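You operate a simulated robot arm through the tools that you are given. There is no shell and no other tool.

You are at the controls of a simulated robot arm. One attempt, no reset.

TASK
Light the lamp, stand the stained tube on the 110 drum and put the red clip on its rim.
Fine: open the lamp flap and leave the lamp on.

Only the result counts: the job must be done as asked and must still hold three seconds after the hand-in. Knocking over, shifting, dropping, spilling or breaking anything else fails it.

THE ROBOT
A 6-joint arm with a two-finger gripper, fixed in place. Base frame: the origin is at the foot of the arm, x ahead of it, y to its left, z up; the work surface is at about z = 85. Lengths are in cm, angles in rad, forces in N, time in s.
Its first joint turns from -2.897 to 2.897 rad. Payload 3.43 kg.
The tool frame sits at the grasp point between the pads (the TCP): z along the fingers, y along the line on which they close. The tips reach 2 cm beyond it. Largest opening 19 cm; the body of the gripper starts 24.8 cm behind the TCP.
Orientation is told as [roll, pitch, yaw] about the base's x, y, z axes, in that order, counted from this pose: with the fingers straight down and closing along the base's y, the tool's x points along the base's -x, its y along +y and its z along -z.

THE INTERFACE
- The arm moves only by the tool apply_moves. Its argument "deltas" is a list of rows, each a list of 7 numbers: the turn, a rotation vector about the tool's x, y, z in degrees, then the shift along the tool's x, y, z in cm, then the gripper command, from -1 (shut) to 1 (fully open), values between in proportion. In form: [[ax, ay, az, tx, ty, tz, gripper], ...]. A call has 1 to 20 rows; each row is the pose to reach, as a shift and turn from the pose commanded when the call began, along the tool's axes at that moment. Rows are played at 5 a second. More than 5 cm and 0.15 rad between two rows, or a gripper value outside its range, and nothing of the call is played. A pose out of reach is approached as far as the arm can. The call stops where the force on the tool passes 40 N (or 10 N more than at its start, if that is more) or the arm is blocked; 0.2 s more then pass. The fingers move at their own pace (about 15.3 cm/s each) and stop on an object; they squeeze with about 40 N. The grip force told is the motor's: it shows also when the fingers shut on nothing. Time passes only in rows, and 0.2 s behind the last, so rows that repeat a pose let the fingers close. The reply holds the time, the measured pose of the TCP, the force on the tool along the base axes, the opening and the grip force, in the units named above and with some noise, with the torque about the TCP (base axes, N m) and any sound that the robot's microphone picked up.
- Cameras (640 x 400 px; columns grow to the right, rows downward): "scene" is fixed at [22.1, -49.97, 163.69]; the picture's right is [-0.95, -0.32, 0.00], its down [-0.28, 0.83, -0.48] and it looks along [0.15, -0.46, -0.88] (base axes); focal length 214 px, centre (320, 200). "wrist" rides on the gripper at [7, -0.8, -28.8] in the tool frame; the picture's right is [0.12, 0.99, 0.00], its down [-0.96, 0.12, -0.25] and it looks along [-0.25, 0.03, 0.97] (tool axes); focal length 261 px, centre (320, 200). There is no depth. A picture from a camera that has moved, and an enlarged one, comes with that camera's place and axes in the base frame and with its lens.
- camera(camera): a new picture of that camera. The clock stands still meanwhile.
- slide_trunk(by): slides the trunk up (or, below 0, down) by that many cm; the arm rides with it, the base frame stays. It gives what a move gives, with no picture.
- close_up(camera, box): a new picture of the part [left, top, right, bottom] of that camera's present view, enlarged. The clock stands still meanwhile.
- hand_in(): hands the job in; it is judged then, once.

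Nothing tells you positions but the pictures and the camera data. Unless the task says otherwise, let go and move clear before handing in.

The tools are called after "Request:" as a command line: name --pt "numbers of a row" for each row, then --argument value for the rest, lists and objects as JSON in quotes. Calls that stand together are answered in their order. apply_moves: Moves the arm, as the interface text tells. Its arguments: {"type":"object","properties":{"deltas":{"type":"array","items":{"type":"array","items":{"type":"number"}}}},"required":["deltas"]} The other tools are called the same way: slide_trunk (by) slides the trunk up or down; camera (camera) takes a picture; close_up (camera, box) takes an enlarged picture of a part of a camera's view; hand_in () hands the job in.

At the start:

```text
clock: 0.0
position: [41.07, -61.1, 132.66]
tcp_rot: [-0.001, 0.0, 0.0]
contact_force: [-0.6, 0.5, 0.0]
moment: [-0.01, 0.0, 0.0]
grip_width: 19.0
grasp_force: 0.0
trunk travel left (down, up): [-37.5, 6.5]
```

scene: 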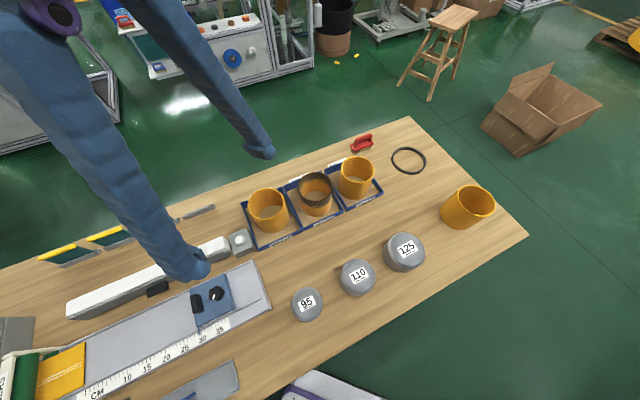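
wrist: 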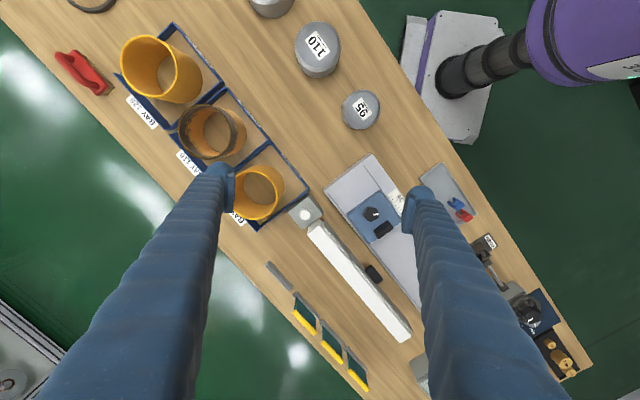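

I see a bench with three orange tubes in bays (the middle one stained), grey drums 95/110/125, a red clip, and a long white lamp with a small grey box at its end. I'll look closer before moving.

Request:
close_up --camera "scene" --box '[220, 120, 440, 260]'

Request:
close_up --camera "scene" --box '[60, 200, 300, 350]'

Request:
close_up --camera "wrist" --box '[40, 0, 320, 240]'

Request:
close_up --camera "wrist" --box '[260, 140, 480, 360]'

Request:
close_up --camera "scene" --box '[280, 170, 520, 330]'

```text
2.86 times, centred on (330, 190) of scene
camera zoom: at [22.1, -49.97, 163.69], right [-0.95, -0.32, 0.0], down [-0.28, 0.83, -0.48], along [0.15, -0.46, -0.88], focal length 613 px, centre (291, 229)
```

zoom: 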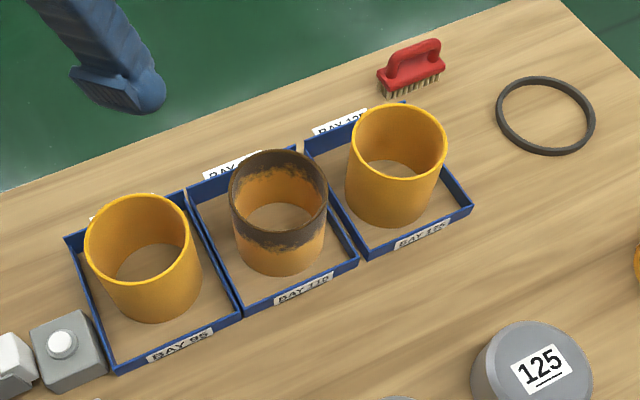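

```text
2.67 times, centred on (180, 275) of scene
camera zoom: at [22.1, -49.97, 163.69], right [-0.95, -0.32, 0.0], down [-0.28, 0.83, -0.48], along [0.15, -0.46, -0.88], focal length 572 px, centre (693, 0)
```

zoom: 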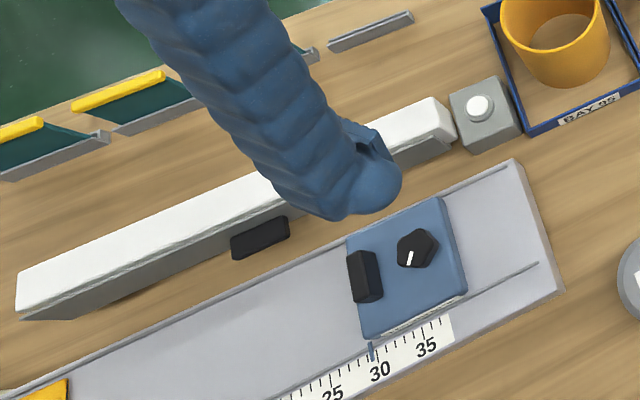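

```text
1.67 times, centred on (180, 120) of wrist
camera zoom: at [33.95, -62.16, 161.41], right [-0.12, 0.99, 0.0], down [0.96, 0.12, 0.25], along [0.25, 0.03, -0.97], focal length 434 px, centre (553, 333)
```

zoom: 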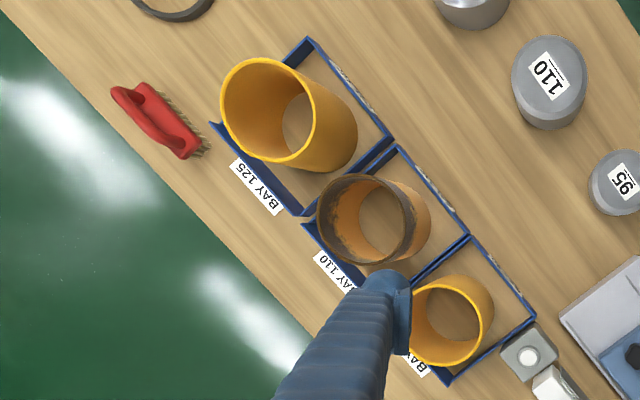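

```text
1.82 times, centred on (370, 250) of wrist
camera zoom: at [33.95, -62.16, 161.41], right [-0.12, 0.99, 0.0], down [0.96, 0.12, 0.25], along [0.25, 0.03, -0.97], focal length 474 px, centre (229, 109)
```

zoom: 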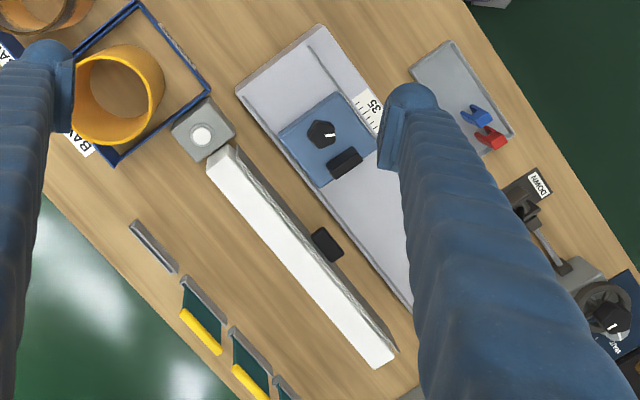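

```text
2.50 times, centred on (400, 250) of scene
camera zoom: at [22.1, -49.97, 163.69], right [-0.95, -0.32, 0.0], down [-0.28, 0.83, -0.48], along [0.15, -0.46, -0.88], focal length 536 px, centre (120, 75)
```

zoom: 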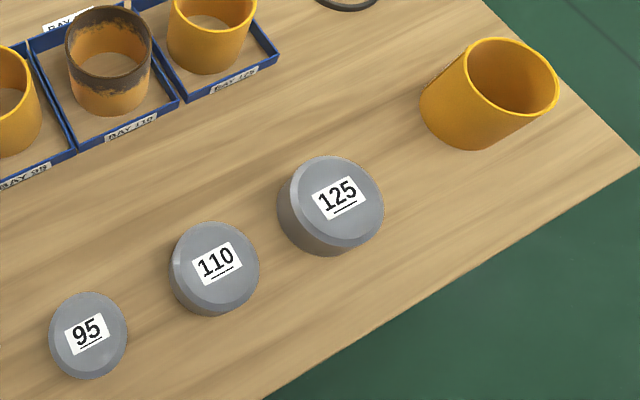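

The red thing on the left is a brush; the red and blue clips seem to lie on a grey tray on the far side. I'll look closer at the rest of the bench for the lamp, its switch and its flap.

Request:
close_up --camera "wrist" --box '[400, 160, 620, 400]'

Request:
close_up --camera "scene" --box '[0, 220, 260, 400]'

Request:
close_up --camera "wrist" --box '[240, 240, 440, 400]'

Request:
close_up --camera "scene" --box '[120, 0, 320, 120]'

```text
1.67 times, centred on (510, 280) of wrist
camera zoom: at [33.95, -62.16, 161.41], right [-0.12, 0.99, 0.0], down [0.96, 0.12, 0.25], along [0.25, 0.03, -0.97], focal length 434 px, centre (3, 67)
```

zoom: 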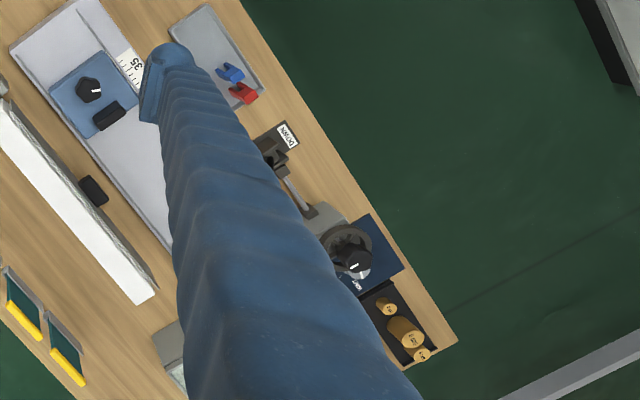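

```text
2.22 times, centred on (130, 310) of scene
camera zoom: at [22.1, -49.97, 163.69], right [-0.95, -0.32, 0.0], down [-0.28, 0.83, -0.48], along [0.15, -0.46, -0.88], focal length 477 px, centre (742, -44)
```

zoom: 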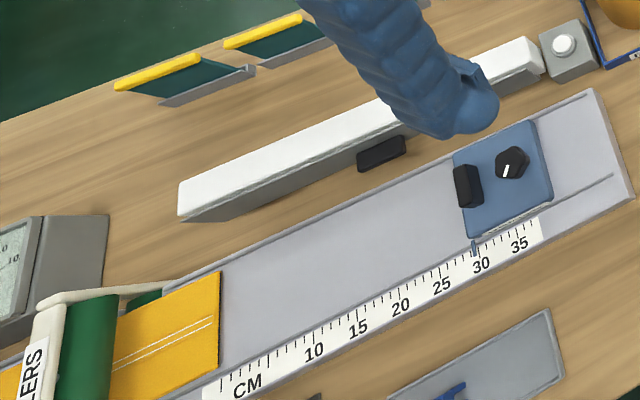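

```text
2.50 times, centred on (340, 320) of wrist
camera zoom: at [33.95, -62.16, 161.41], right [-0.12, 0.99, 0.0], down [0.96, 0.12, 0.25], along [0.25, 0.03, -0.97], focal length 652 px, centre (270, -100)
```

zoom: 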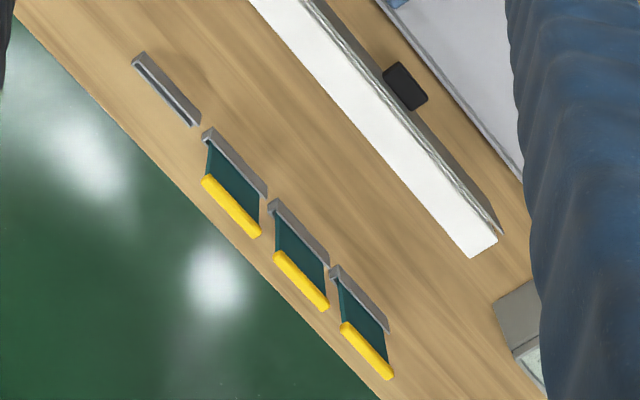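

```text
3.20 times, centred on (220, 60) of scene
camera zoom: at [22.1, -49.97, 163.69], right [-0.95, -0.32, 0.0], down [-0.28, 0.83, -0.48], along [0.15, -0.46, -0.88], focal length 686 px, centre (640, 648)
```

zoom: 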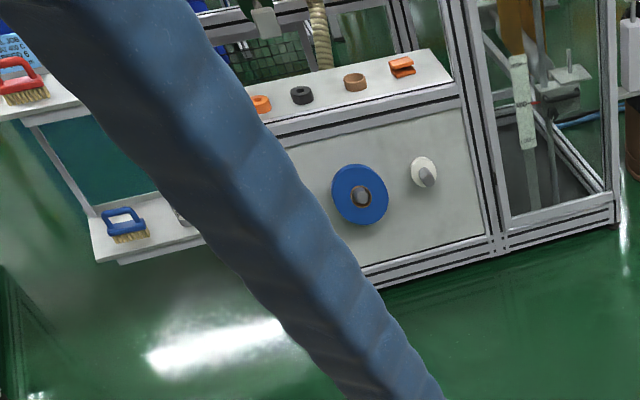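

The bench is turned about 36° to my frame, with the stained tube near (37,-90), the 110 drum near (14,-65) and the clips near (52,-17). I'll move the wrist camera, staying high, to see the other half of the bench and the lamp.

Request:
apply_moves --pt "0 0 0 -4 4 0 1" --pt "0 0 0 -7 7 0 1" --pt "0 0 0 -10 10 0 1" --pt "0 0 0 -13 13 0 1" --pt "0 0 0 -16 16 0 1" --pt "0 0 0 -19 19 0 1" --pt "0 0 0 -19 22 0 1" --pt "0 0 0 -19 25 0 1"

Request:
camera --camera "wrist"

Request:
camera --camera "scene"

```text
refused: row 1 steps farther than a row can; nothing moved
```

```text
taken
camera wrist: at [33.95, -62.16, 161.41], right [-0.12, 0.99, 0.0], down [0.96, 0.12, 0.25], along [0.25, 0.03, -0.97], focal length 261 px, centre (320, 200)
```

wrist: 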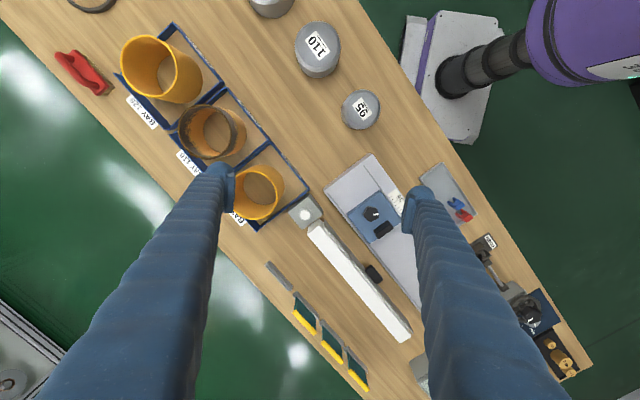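

```text
taken
```

scene: 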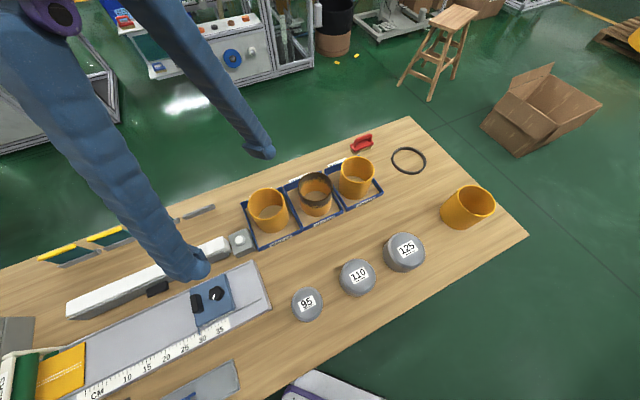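

That shift exceeded the 5 cm step; nothing moved. I'll repeat it with smaller steps, still high above the bench.

Request:
apply_moves --pt "0 0 0 -3 3 0 1" --pt "0 0 0 -6 6 0 1" --pt "0 0 0 -9 9 0 1" --pt "0 0 0 -12 12 0 1" --pt "0 0 0 -15 15 0 1" --pt "0 0 0 -18 18 0 1" --pt "0 0 0 -18 22 0 1" --pt "0 0 0 -18 26 0 1"

Request:
camera --camera "wrist"

Request:
camera --camera "scene"

```text
clock: 1.8
position: [59.08, -35.16, 132.77]
tcp_rot: [0.001, 0.0, -0.001]
contact_force: [-0.4, 0.9, 0.7]
moment: [-0.15, 0.04, -0.01]
grip_width: 19.01
grasp_force: 0.2
trunk travel left (down, up): [-37.5, 6.5]
```

```text
taken
camera wrist: at [52.04, -35.95, 161.52], right [-0.12, 0.99, 0.0], down [0.96, 0.12, 0.25], along [0.24, 0.03, -0.97], focal length 261 px, centre (320, 200)
```

wrist: 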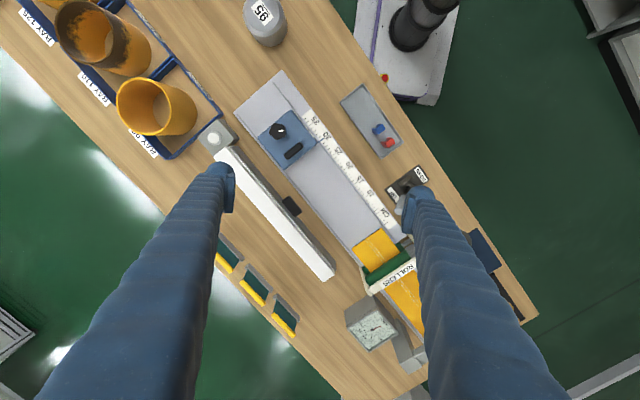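

```text
taken
```

scene: 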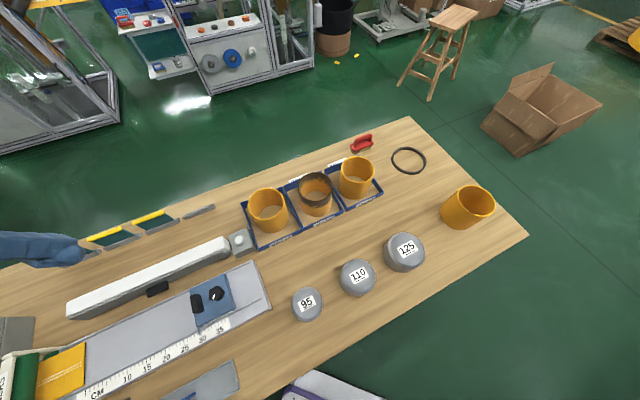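

Clearer view now. I'll enlarge the white lamp with its black tab and button box, the clips, and the devices at the far end.

Request:
close_up --camera "wrist" --box '[180, 110, 360, 290]'

Request:
close_up --camera "wrist" --box '[320, 70, 460, 210]'

Request:
close_up --camera "wrist" --box '[320, 220, 540, 400]'

Request:
close_up --camera "scene" --box '[50, 200, 270, 340]'

Request:
close_up --camera "wrist" --box '[40, 0, 240, 180]'

```text
2.22 times, centred on (270, 200) of wrist
camera zoom: at [52.04, -35.95, 161.52], right [-0.12, 0.99, 0.0], down [0.96, 0.12, 0.25], along [0.24, 0.03, -0.97], focal length 579 px, centre (431, 200)
```

zoom: 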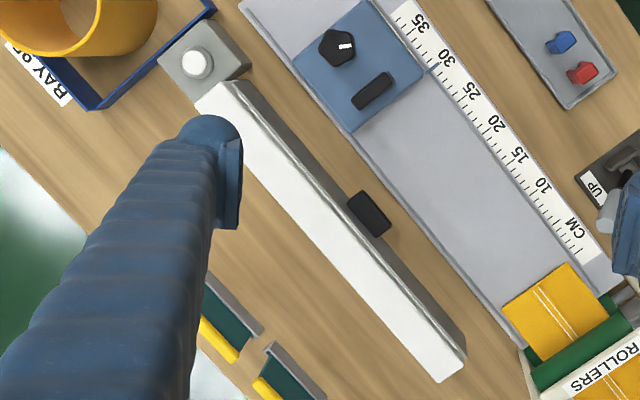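

```text
2.86 times, centred on (390, 140) of wrist
camera zoom: at [52.04, -35.95, 161.52], right [-0.12, 0.99, 0.0], down [0.96, 0.12, 0.25], along [0.24, 0.03, -0.97], focal length 745 px, centre (120, 371)
```

zoom: 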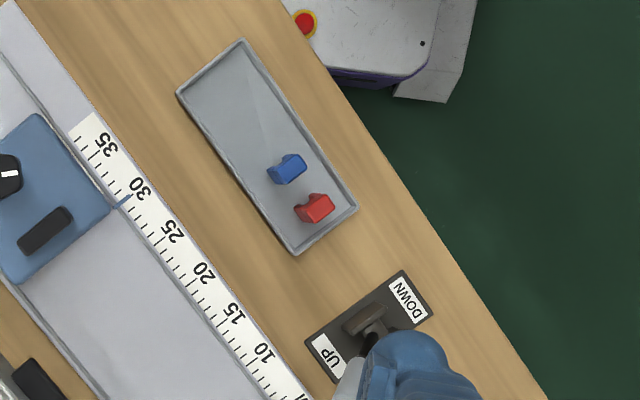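

```text
2.22 times, centred on (430, 310) of wrist
camera zoom: at [52.04, -35.95, 161.52], right [-0.12, 0.99, 0.0], down [0.96, 0.12, 0.25], along [0.24, 0.03, -0.97], focal length 579 px, centre (76, -44)
```

zoom: 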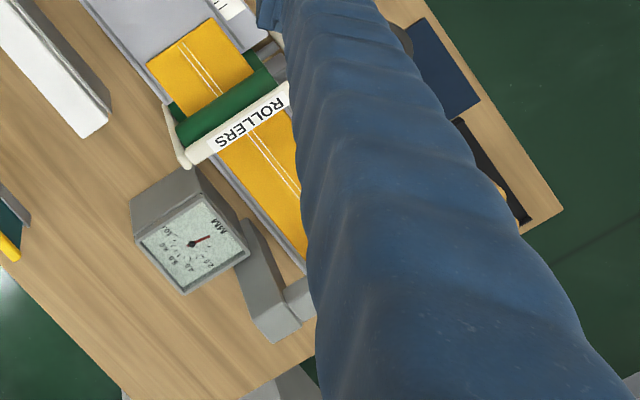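

```text
2.86 times, centred on (160, 270) of scene
camera zoom: at [22.1, -49.97, 163.69], right [-0.95, -0.32, 0.0], down [-0.28, 0.83, -0.48], along [0.15, -0.46, -0.88], focal length 613 px, centre (777, 0)
```

zoom: 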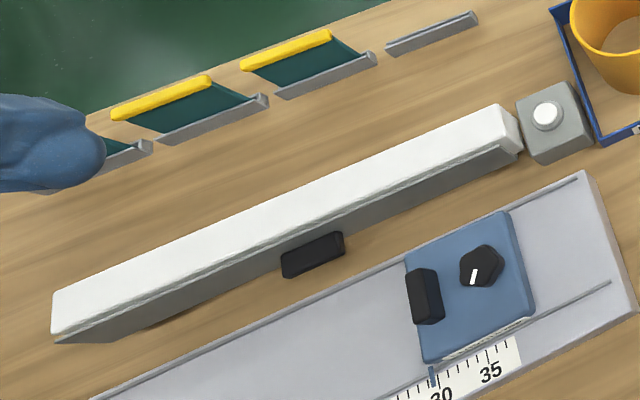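

```text
2.22 times, centred on (140, 90) of wrist
camera zoom: at [52.04, -35.95, 161.52], right [-0.12, 0.99, 0.0], down [0.96, 0.12, 0.25], along [0.24, 0.03, -0.97], focal length 579 px, centre (720, 444)
```

zoom: 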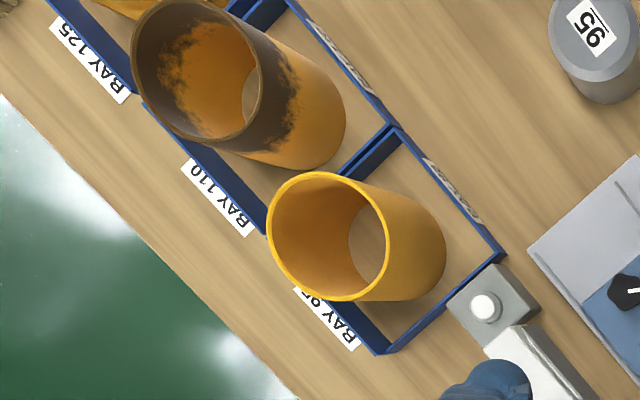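

The white bar looks like a lamp body with a white lid (flap), hinged on the far side, a black handle on its near side at about (72,-41,92), and its push button on the grey box at the end. I'll turn the tool to the lamp's axis and tilt to see it from the side.

Request:
apply_moves --pt "0 0 8 0 0 3 1" --pt "0 0 16 0 1 6 1" --pt "0 0 24 0 2 9 1" --pt "0 0 32 0 3 12 1" --pt "0 0 40 0 4 14 1" --pt "0 0 48 0 5 16 1" --pt "0 0 53 0 5 18 1"

Request:
apply_moves --pt "0 -8 0 0 0 0 1" --pt "0 -16 0 0 0 0 1" --pt "0 -24 0 0 0 0 1" --pt "0 -32 0 0 0 0 1" --pt "0 -38 0 0 0 0 1"

Request:
camera --camera "wrist"

Request:
camera --camera "scene"

```text
clock: 3.4
position: [59.03, -30.23, 114.55]
tcp_rot: [0.001, 0.0, -0.926]
contact_force: [-0.3, 0.0, 0.2]
moment: [0.03, 0.08, -0.01]
grip_width: 19.01
grasp_force: 0.1
trunk travel left (down, up): [-37.5, 6.5]
```

```text
clock: 4.8
position: [47.83, -32.0, 112.85]
tcp_rot: [-0.265, -0.524, -0.883]
contact_force: [-0.1, 0.3, -0.2]
moment: [-0.08, -0.06, 0.03]
grip_width: 18.99
grasp_force: 0.0
out of reach, approached as far as the arm can: row 3, 4
trunk travel left (down, up): [-37.5, 6.5]
stopped in row 5: the arm was blocked; the commanded pose is now the measured one
```

```text
taken
camera wrist: at [40.23, -12.25, 133.51], right [0.76, 0.59, -0.28], down [0.6, -0.45, 0.66], along [0.26, -0.67, -0.69], focal length 261 px, centre (320, 200)
```

wrist: 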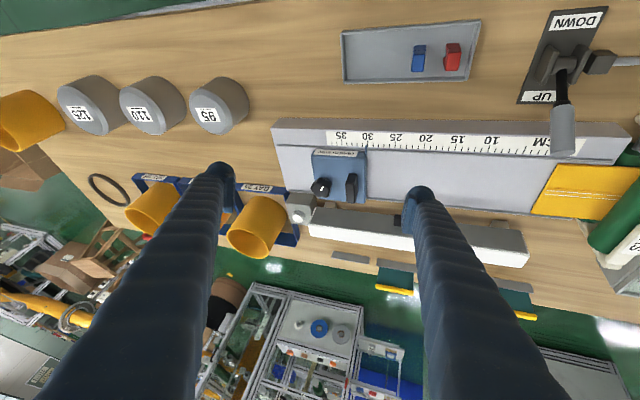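

```text
taken
```

scene: 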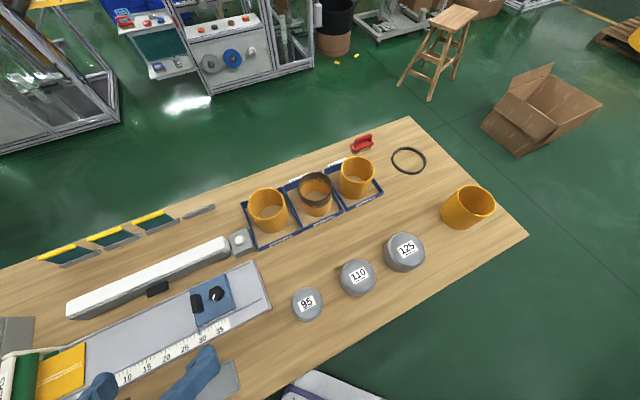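

Reach limited that tilt, but nothing was touched and the view is useful. I'll enlarge the lamp from this side.

Request:
close_up --camera "wrist" --box '[270, 170, 550, 330]'

Request:
close_up --camera "wrist" --box '[330, 10, 490, 110]'

Request:
close_up --camera "wrist" --box '[500, 0, 640, 120]'

Request:
close_up --camera "wrist" --box '[0, 60, 280, 260]'

```text
2.29 times, centred on (410, 250) of wrist
camera zoom: at [40.23, -12.25, 133.51], right [0.76, 0.59, -0.28], down [0.6, -0.45, 0.66], along [0.26, -0.67, -0.69], focal length 596 px, centre (114, 86)
```

zoom: 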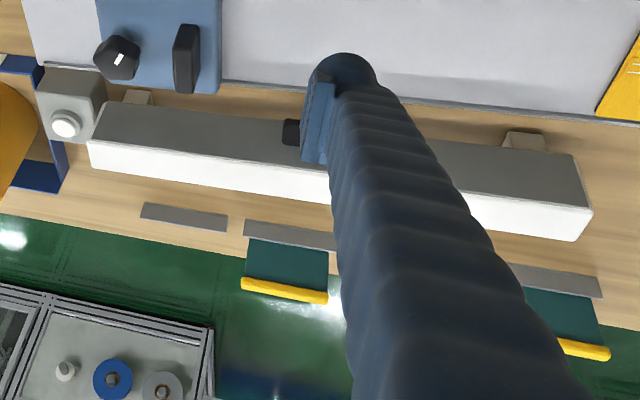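

```text
4.00 times, centred on (410, 60) of wrist
camera zoom: at [40.23, -12.25, 133.51], right [0.76, 0.59, -0.28], down [0.6, -0.45, 0.66], along [0.26, -0.67, -0.69], focal length 1043 px, centre (-40, 760)
```

zoom: 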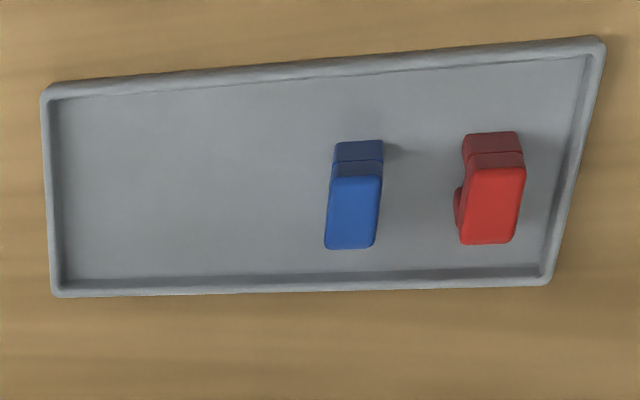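

```text
3.33 times, centred on (570, 60) of wrist
camera zoom: at [40.23, -12.25, 133.51], right [0.76, 0.59, -0.28], down [0.6, -0.45, 0.66], along [0.26, -0.67, -0.69], focal length 869 px, centre (-513, 667)
```

zoom: 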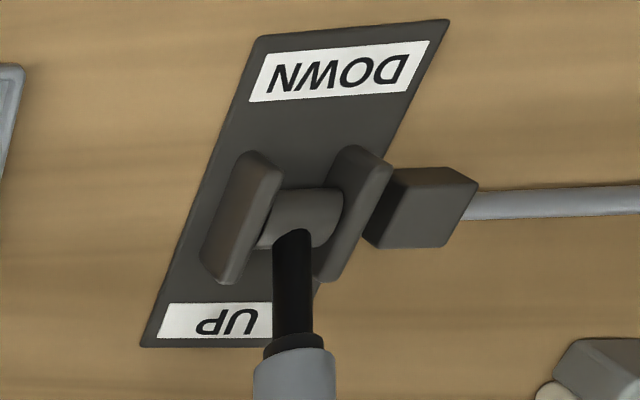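

```text
2.00 times, centred on (140, 160) of wrist
camera zoom: at [40.23, -12.25, 133.51], right [0.76, 0.59, -0.28], down [0.6, -0.45, 0.66], along [0.26, -0.67, -0.69], focal length 521 px, centre (680, 280)
```

zoom: 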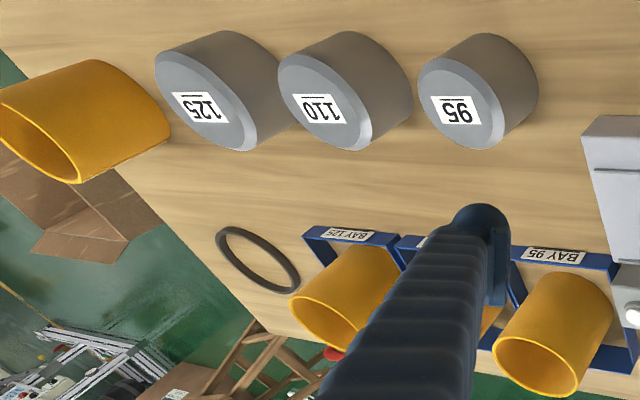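

The lamp stands on small feet, with a grey front face carrying the black handle and a white top. I'll narrow the gripper so the finger stops hiding the handle.

Request:
apply_moves --pt "0 0 0 0 0 0 -0.3" --pt "0 0 0 0 0 0 -0.3" --pt "0 0 0 0 0 0 -0.3"

Request:
close_up --camera "wrist" --box '[370, 180, 450, 260]'

Request:
close_up --camera "wrist" --box '[270, 160, 550, 330]'

```text
clock: 5.6
position: [47.93, -32.0, 112.76]
tcp_rot: [-0.266, -0.524, -0.882]
contact_force: [0.1, 0.3, 0.9]
moment: [0.02, 0.0, 0.02]
grip_width: 6.64
grasp_force: 0.1
trunk travel left (down, up): [-37.5, 6.5]
```

```text
5.00 times, centred on (410, 220) of wrist
camera zoom: at [40.3, -12.36, 133.47], right [0.76, 0.59, -0.28], down [0.6, -0.45, 0.66], along [0.26, -0.67, -0.69], focal length 1303 px, centre (-130, 100)
```

zoom: 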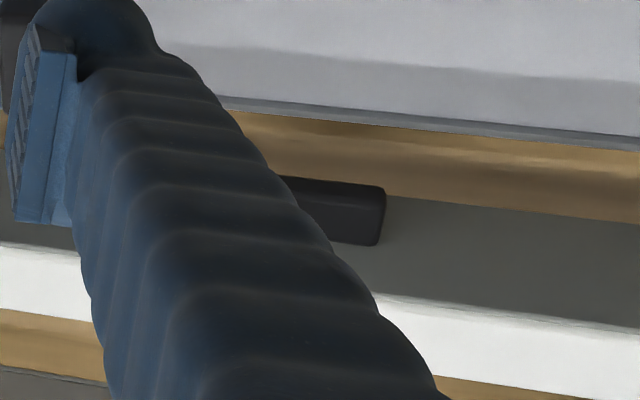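

```text
2.29 times, centred on (410, 245) of wrist
camera zoom: at [40.3, -12.36, 133.47], right [0.76, 0.59, -0.28], down [0.6, -0.45, 0.66], along [0.26, -0.67, -0.69], focal length 596 px, centre (114, 97)
```

zoom: 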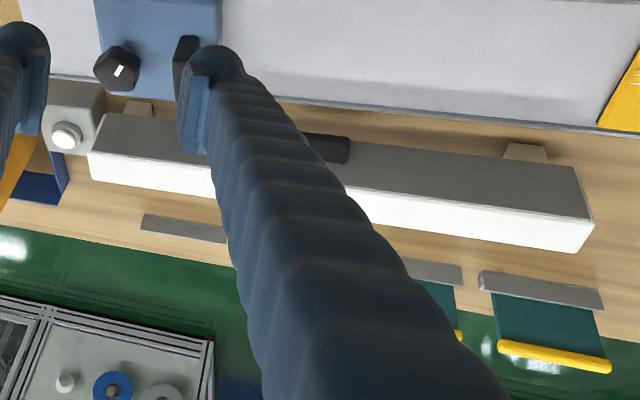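

The handle is at the lamp's mid-length, about (72,-41,92), and the lamp's axis lies at about 43°. I'll bring the tool back to vertical, aligned with the lamp, above the handle for a close look down its front face.

Request:
apply_moves --pt "-3.1 5.8 -1.5 -3.56 2.38 0.76 0.3" --pt "-6.2 11.6 -3.0 -7.12 4.76 1.52 0.3" --pt "-9.3 17.5 -4.6 -10.7 7.14 2.28 0.3" --pt "-12.4 23.3 -6.1 -14.2 9.5 3.04 0.3" --pt "-15.5 29.1 -7.6 -17.8 11.9 3.8 0.3" --pt "-15.5 29.1 -7.6 -17.8 11.9 3.8 0.3"

Request:
camera --camera "wrist"

Request:
close_up --camera "wrist" --box '[240, 100, 420, 260]'

```text
clock: 7.0
position: [67.86, -39.94, 116.05]
tcp_rot: [-0.002, -0.003, -0.816]
contact_force: [0.5, -0.8, -0.5]
moment: [0.04, -0.1, -0.02]
grip_width: 12.36
grasp_force: 0.0
trunk travel left (down, up): [-37.5, 6.5]
```

```text
taken
camera wrist: at [62.38, -35.33, 144.58], right [0.64, 0.77, 0.0], down [0.74, -0.62, 0.25], along [0.19, -0.16, -0.97], focal length 261 px, centre (320, 200)
```

wrist: 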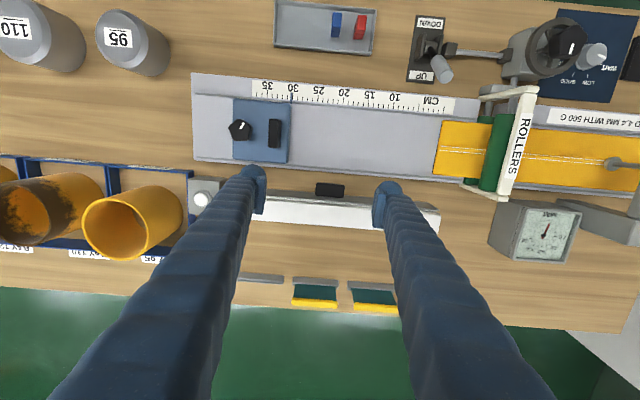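

```text
2.50 times, centred on (330, 180) of wrist
camera zoom: at [62.38, -35.33, 144.58], right [0.64, 0.77, 0.0], down [0.74, -0.62, 0.25], along [0.19, -0.16, -0.97], focal length 652 px, centre (295, 250)
```

zoom: 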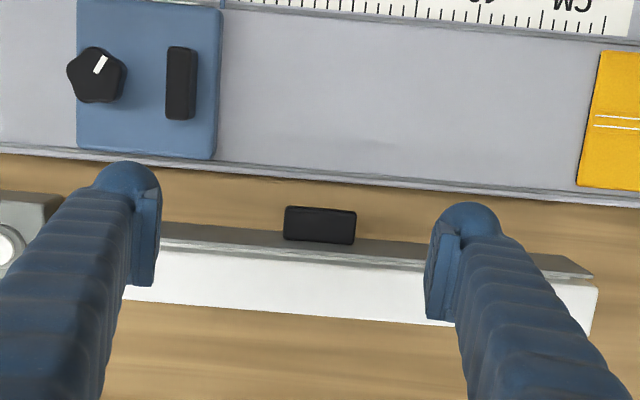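

The front-face flap and handle are visible now. Before committing, I'll enlarge the far-end panel in case another item is the lamp.

Request:
close_up --camera "wrist" --box '[400, 0, 640, 160]'

Request:
close_up --camera "wrist" --box '[160, 150, 300, 250]'

Request:
close_up --camera "wrist" --box '[300, 170, 360, 230]'

Request:
close_up --camera "wrist" --box '[380, 180, 480, 260]'

Request:
close_up --camera "wrist" --box '[0, 0, 200, 120]'

```text
2.50 times, centred on (520, 80) of wrist
camera zoom: at [62.38, -35.33, 144.58], right [0.64, 0.77, 0.0], down [0.74, -0.62, 0.25], along [0.19, -0.16, -0.97], focal length 652 px, centre (-180, 500)
```

zoom: 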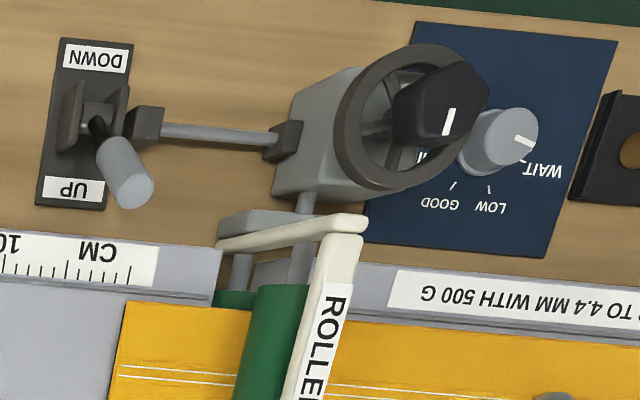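

```text
4.00 times, centred on (230, 200) of wrist
camera zoom: at [62.38, -35.33, 144.58], right [0.64, 0.77, 0.0], down [0.74, -0.62, 0.25], along [0.19, -0.16, -0.97], focal length 1043 px, centre (680, 200)
```

zoom: 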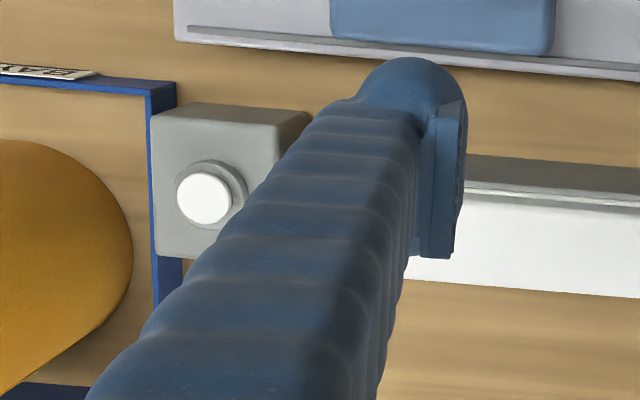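

```text
6.67 times, centred on (330, 200) of wrist
camera zoom: at [62.38, -35.33, 144.58], right [0.64, 0.77, 0.0], down [0.74, -0.62, 0.25], along [0.19, -0.16, -0.97], focal length 1738 px, centre (253, 200)
```

zoom: 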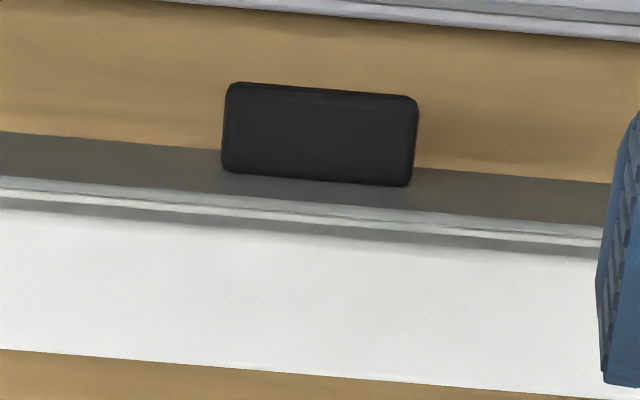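

```text
5.00 times, centred on (430, 220) of wrist
camera zoom: at [62.38, -35.33, 144.58], right [0.64, 0.77, 0.0], down [0.74, -0.62, 0.25], along [0.19, -0.16, -0.97], focal length 1303 px, centre (-230, 100)
```

zoom: 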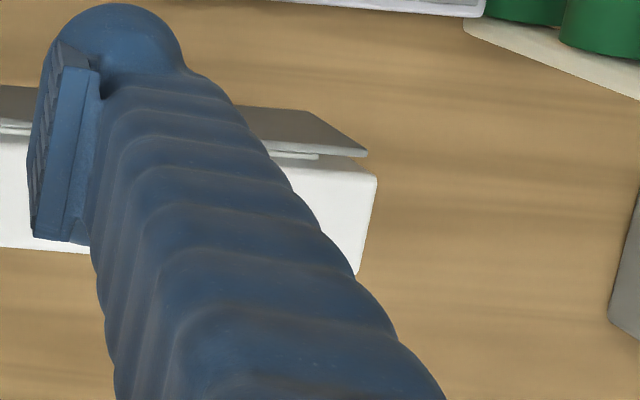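

```text
3.20 times, centred on (100, 60) of wrist
camera zoom: at [62.38, -35.33, 144.58], right [0.64, 0.77, 0.0], down [0.74, -0.62, 0.25], along [0.19, -0.16, -0.97], focal length 834 px, centre (1024, 648)
```

zoom: 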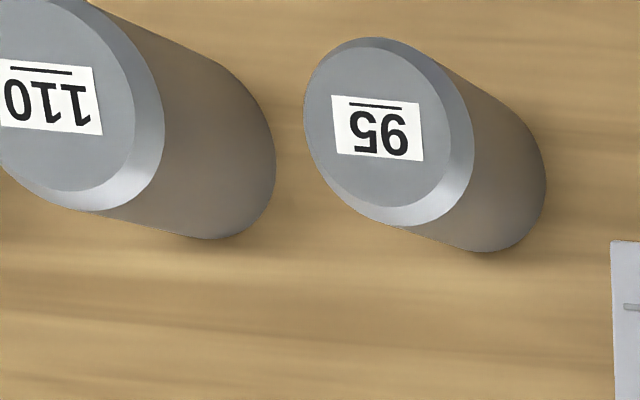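

No other lamp here: the panel at the far end belongs to a roller device. The flap is a thin grey plate on the lamp's front, its handle 6 cm long at z 89–91. I'll descend astride the handle in two steps and check.

Request:
apply_moves --pt "0 0 0 -1.5 1.2 3 0.3" --pt "0 0 0 -3.29 2.4 6 0.3" --pt "0 0 0 -3.29 2.4 10 0.3" --pt "0 0 0 -3.29 2.4 14 0.3" --pt "0 0 0 -3.29 2.4 17 0.3" --pt "0 0 0 -3.29 2.4 17 0.3"

Request:
camera --camera "wrist"

Request:
close_up --camera "wrist" --box '[220, 100, 420, 260]'

Request:
close_up --camera "scene" --box '[60, 200, 260, 340]'

```text
clock: 8.4
position: [71.94, -40.84, 98.79]
tcp_rot: [-0.004, -0.003, -0.818]
contact_force: [-0.1, 0.1, -0.2]
moment: [0.02, 0.02, 0.01]
grip_width: 12.35
grasp_force: 0.1
trunk travel left (down, up): [-37.5, 6.5]
```

```text
taken
camera wrist: at [66.53, -36.16, 127.4], right [0.64, 0.77, -0.01], down [0.74, -0.62, 0.25], along [0.19, -0.17, -0.97], focal length 261 px, centre (320, 200)
```

wrist: 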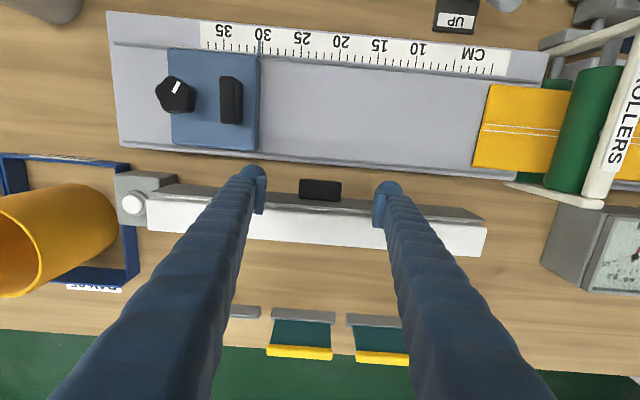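

```text
2.50 times, centred on (320, 180) of wrist
camera zoom: at [66.53, -36.16, 127.4], right [0.64, 0.77, -0.01], down [0.74, -0.62, 0.25], along [0.19, -0.17, -0.97], focal length 652 px, centre (320, 250)
```

zoom: 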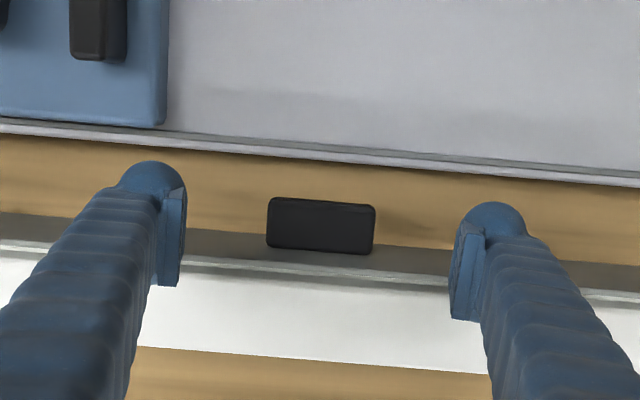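

```text
2.86 times, centred on (160, 270) of scene
camera zoom: at [22.1, -49.97, 163.69], right [-0.95, -0.32, 0.0], down [-0.28, 0.83, -0.48], along [0.15, -0.46, -0.88], focal length 613 px, centre (777, 0)
```

zoom: 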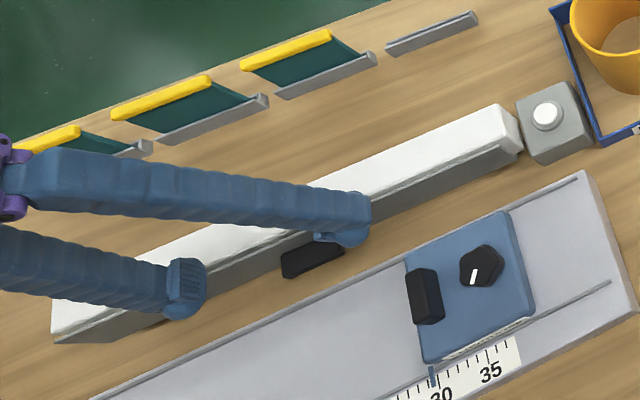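

The handle is centred between the fingers, with the flap face about 2.4 cm behind the tool axis. I'll back off 0.3 cm, descend to z≈90.8 and close on the handle's ends.

Request:
apply_moves --pt "0 0 0 0.3 0 2 0.3" --pt "0 0 0 0.3 0 4 0.3" --pt "0 0 0 0.3 0 6 0.3" --pt "0 0 0 0.3 0 7.2 0.3" --pt "0 0 0 0.3 0 8.0 0.3" --pt "0 0 0 0.3 0 8.0 0.3"

Request:
close_up --camera "wrist" --box '[220, 100, 420, 260]'

```text
clock: 9.0
position: [71.8, -40.68, 96.18]
tcp_rot: [-0.005, -0.003, -0.82]
contact_force: [-9.8, 4.5, 17.6]
moment: [0.82, -1.09, 0.53]
grip_width: 12.32
grasp_force: 0.0
trunk travel left (down, up): [-37.5, 6.5]
stopped in row 2: the force on the tool passed its limit at 46 N (the readings are from after the stop); the commanded pose is now the measured one
```

```text
2.50 times, centred on (320, 180) of wrist
camera zoom: at [66.32, -36.02, 124.89], right [0.64, 0.77, -0.01], down [0.74, -0.62, 0.25], along [0.19, -0.17, -0.97], focal length 652 px, centre (320, 250)
```

zoom: 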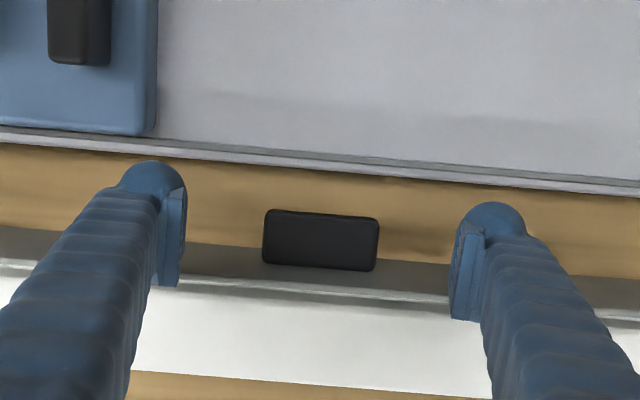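

The fingertips touched the flap's top edge at z≈94, so the face sits nearer than I judged. I'll rise, back off 1.1 cm and check before descending again.

Request:
apply_moves --pt "0 0 0 0 0 -1.5 0.3" --pt "0 0 0 0.6 0 -1.5 0.3" --pt "0 0 0 1.1 0 -1.5 0.3" --pt "0 0 0 1.1 0 -1.5 0.3"

Request:
close_up --camera "wrist" --box '[220, 100, 420, 260]'

Request:
close_up --camera "scene" --box '[60, 200, 260, 340]'

```text
clock: 10.0
position: [71.18, -39.84, 97.49]
tcp_rot: [-0.005, -0.006, -0.819]
contact_force: [0.4, -0.2, 0.4]
moment: [-0.01, 0.01, -0.01]
grip_width: 12.34
grasp_force: 0.0
trunk travel left (down, up): [-37.5, 6.5]
```

```text
2.50 times, centred on (320, 180) of wrist
camera zoom: at [65.68, -35.18, 126.15], right [0.64, 0.77, -0.01], down [0.74, -0.62, 0.25], along [0.19, -0.17, -0.97], focal length 652 px, centre (320, 250)
```

zoom: 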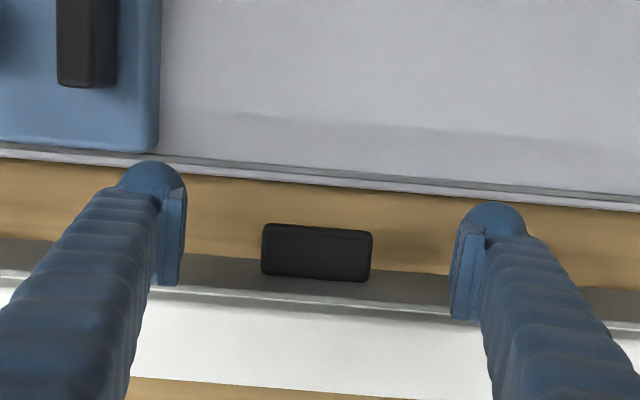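

```text
2.86 times, centred on (160, 270) of scene
camera zoom: at [22.1, -49.97, 163.69], right [-0.95, -0.32, 0.0], down [-0.28, 0.83, -0.48], along [0.15, -0.46, -0.88], focal length 613 px, centre (777, 0)
```

zoom: 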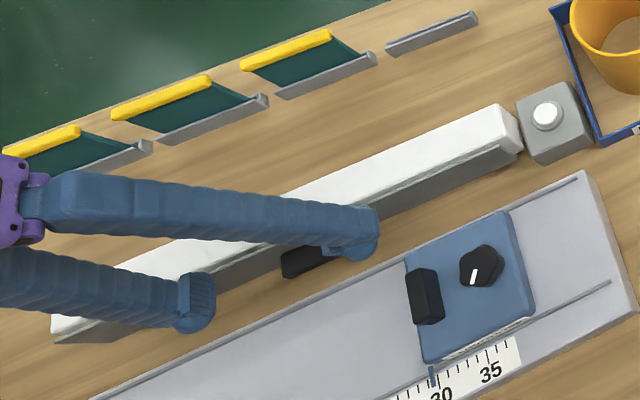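

The lamp hasn't moved. The finger's rear edge is nearly clear of the flap; I'll take 0.35 cm more and descend in small steps.

Request:
apply_moves --pt "0 0 0 0.35 0 0.5 0.3" --pt "0 0 0 0.35 0 1.5 0.3" --pt "0 0 0 0.35 0 2.5 0.3" --pt "0 0 0 0.35 0 3.5 0.3" --pt "0 0 0 0.35 0 4.5 0.3" --pt "0 0 0 0.35 0 5.5 0.3" --pt "0 0 0 0.35 0 6.5 0.3" --pt "0 0 0 0.35 0 6.5 0.3"

Request:
close_up --camera "wrist" --box '[220, 100, 420, 260]'

Request:
close_up --camera "scene" --box '[60, 200, 260, 340]'

```text
clock: 11.8
position: [70.82, -39.68, 91.57]
tcp_rot: [-0.004, -0.008, -0.817]
contact_force: [-8.3, 1.9, 15.3]
moment: [0.62, -0.25, 0.49]
grip_width: 12.39
grasp_force: 0.2
trunk travel left (down, up): [-37.5, 6.5]
stopped in row 8: the force on the tool passed its limit at 43 N (the readings are from after the stop); the commanded pose is now the measured one
```

```text
2.50 times, centred on (320, 180) of wrist
camera zoom: at [65.3, -34.95, 120.16], right [0.64, 0.77, 0.0], down [0.74, -0.62, 0.26], along [0.19, -0.17, -0.97], focal length 652 px, centre (320, 250)
```

zoom: 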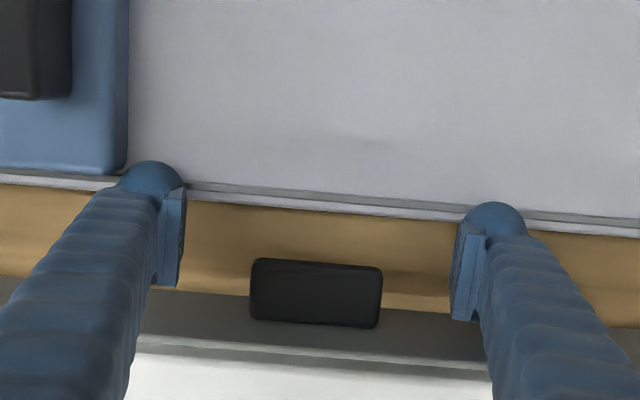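

```text
2.86 times, centred on (160, 270) of scene
camera zoom: at [22.1, -49.97, 163.69], right [-0.95, -0.32, 0.0], down [-0.28, 0.83, -0.48], along [0.15, -0.46, -0.88], focal length 613 px, centre (777, 0)
```

zoom: 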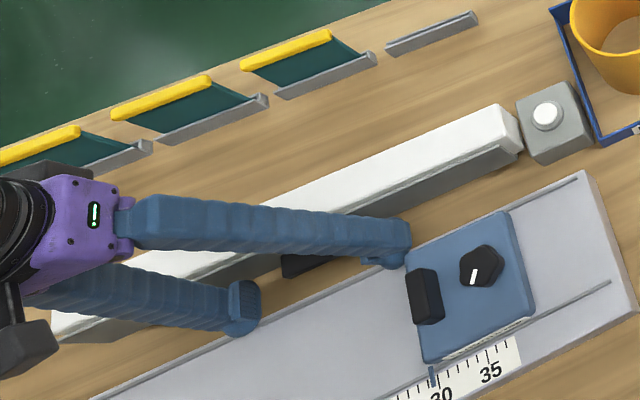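

The tips have now met the raised edge of the ruler tray at z≈89.5, so the gap is tight. I'll rise 0.5 cm, shift 0.8 cm back toward the flap, and close gently around the handle.

Request:
apply_moves --pt "0 0 0 0 0 -0.5 0.3" --pt "0 0 0 -0.4 0 -0.5 0.3" --pt "0 0 0 -0.8 0 -0.5 0.3" --pt "0 0 0 -0.8 0 -0.5 0.3"

Request:
close_up --camera "wrist" --box '[220, 100, 420, 260]'

```text
clock: 12.8
position: [71.63, -40.42, 91.89]
tcp_rot: [-0.004, -0.006, -0.818]
contact_force: [-1.6, -0.3, 1.0]
moment: [0.1, -0.02, 0.09]
grip_width: 12.31
grasp_force: 0.1
trunk travel left (down, up): [-37.5, 6.5]
```

```text
2.50 times, centred on (320, 180) of wrist
camera zoom: at [66.04, -35.62, 120.47], right [0.64, 0.77, -0.01], down [0.74, -0.62, 0.25], along [0.19, -0.17, -0.97], focal length 652 px, centre (320, 250)
```

zoom: 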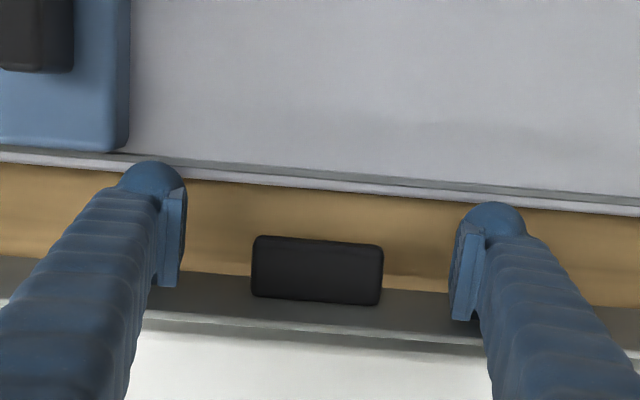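

The handle lies well between the pads now. I'll close on it and wait.

Request:
apply_moves --pt "0 0 0 0 0 0 0" --pt "0 0 0 0 0 0 -0.4" --pt "0 0 0 0 0 0 -0.5" --pt "0 0 0 0 0 0 -0.5"

Request:
close_up --camera "wrist" --box '[220, 100, 420, 260]'

```text
clock: 13.8
position: [71.53, -40.46, 91.71]
tcp_rot: [-0.005, -0.008, -0.816]
contact_force: [-0.7, -0.5, 0.8]
moment: [-0.09, 0.08, 0.57]
grip_width: 5.9
grasp_force: 44.3
trunk travel left (down, up): [-37.5, 6.5]
```

```text
2.50 times, centred on (320, 180) of wrist
camera zoom: at [66.03, -35.63, 120.47], right [0.64, 0.77, -0.01], down [0.74, -0.62, 0.25], along [0.19, -0.17, -0.97], focal length 652 px, centre (320, 250)
```

zoom: 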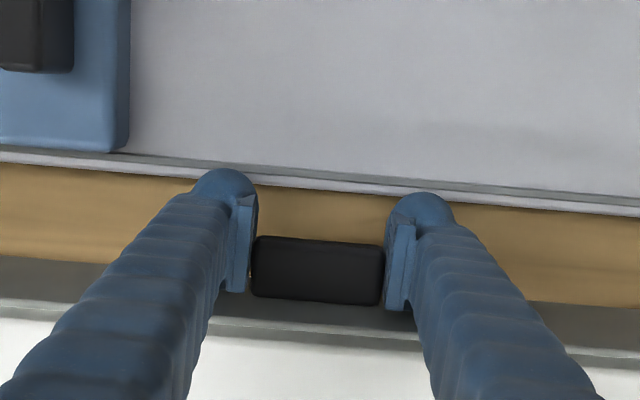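

Handle gripped (5.9 cm). I'll pull it out gently by half a centimetre to feel which way it swings.

Request:
apply_moves --pt "0 0 0 0.25 0 0 -0.5" --pt "0 0 0 0.5 0 0 -0.5" --pt "0 0 0 0.5 0 0 -0.5"

Request:
close_up --camera "wrist" --box '[220, 100, 420, 260]'

```text
clock: 14.6
position: [71.48, -40.3, 91.95]
tcp_rot: [-0.003, -0.011, -0.819]
contact_force: [17.0, -24.4, 4.1]
moment: [0.32, 0.7, 0.54]
grip_width: 5.94
grasp_force: 44.7
trunk travel left (down, up): [-37.5, 6.5]
```

```text
2.50 times, centred on (320, 180) of wrist
camera zoom: at [65.84, -35.48, 120.46], right [0.64, 0.77, 0.0], down [0.74, -0.62, 0.26], along [0.19, -0.17, -0.97], focal length 652 px, centre (320, 250)
```

zoom: 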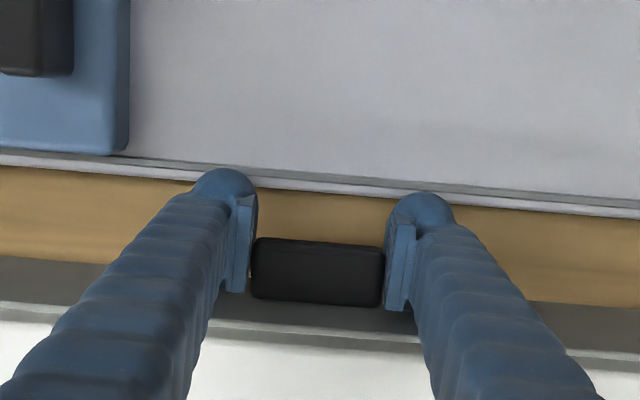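

Pulling out is resisted (about 30 N). I'll relax that and test lifting upward instead.

Request:
apply_moves --pt "0 0 0 -0.35 0 0 -0.5" --pt "0 0 0 -0.35 0 -0.25 -0.5" --pt "0 0 0 -0.35 0 -0.5 -0.5" --pt "0 0 0 -0.35 0 -0.5 -0.5"

Request:
close_up --camera "wrist" --box '[220, 100, 420, 260]'

```text
clock: 15.6
position: [71.34, -40.26, 91.92]
tcp_rot: [-0.005, -0.001, -0.819]
contact_force: [10.8, -6.4, -30.8]
moment: [0.82, 1.0, 0.58]
grip_width: 5.91
grasp_force: 44.9
trunk travel left (down, up): [-37.5, 6.5]
```

```text
2.50 times, centred on (320, 180) of wrist
camera zoom: at [66.01, -35.55, 120.63], right [0.64, 0.77, -0.01], down [0.74, -0.62, 0.25], along [0.19, -0.16, -0.97], focal length 652 px, centre (320, 250)
```

zoom: 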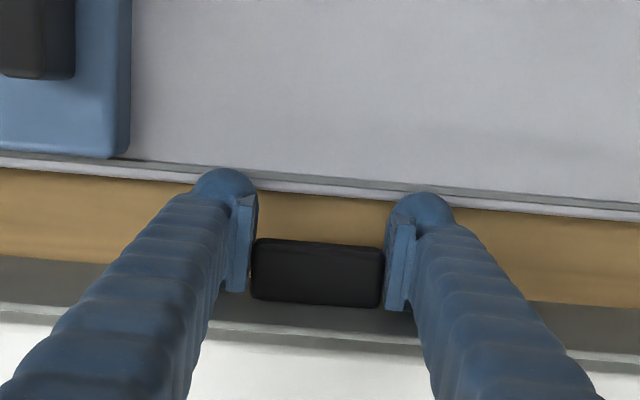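

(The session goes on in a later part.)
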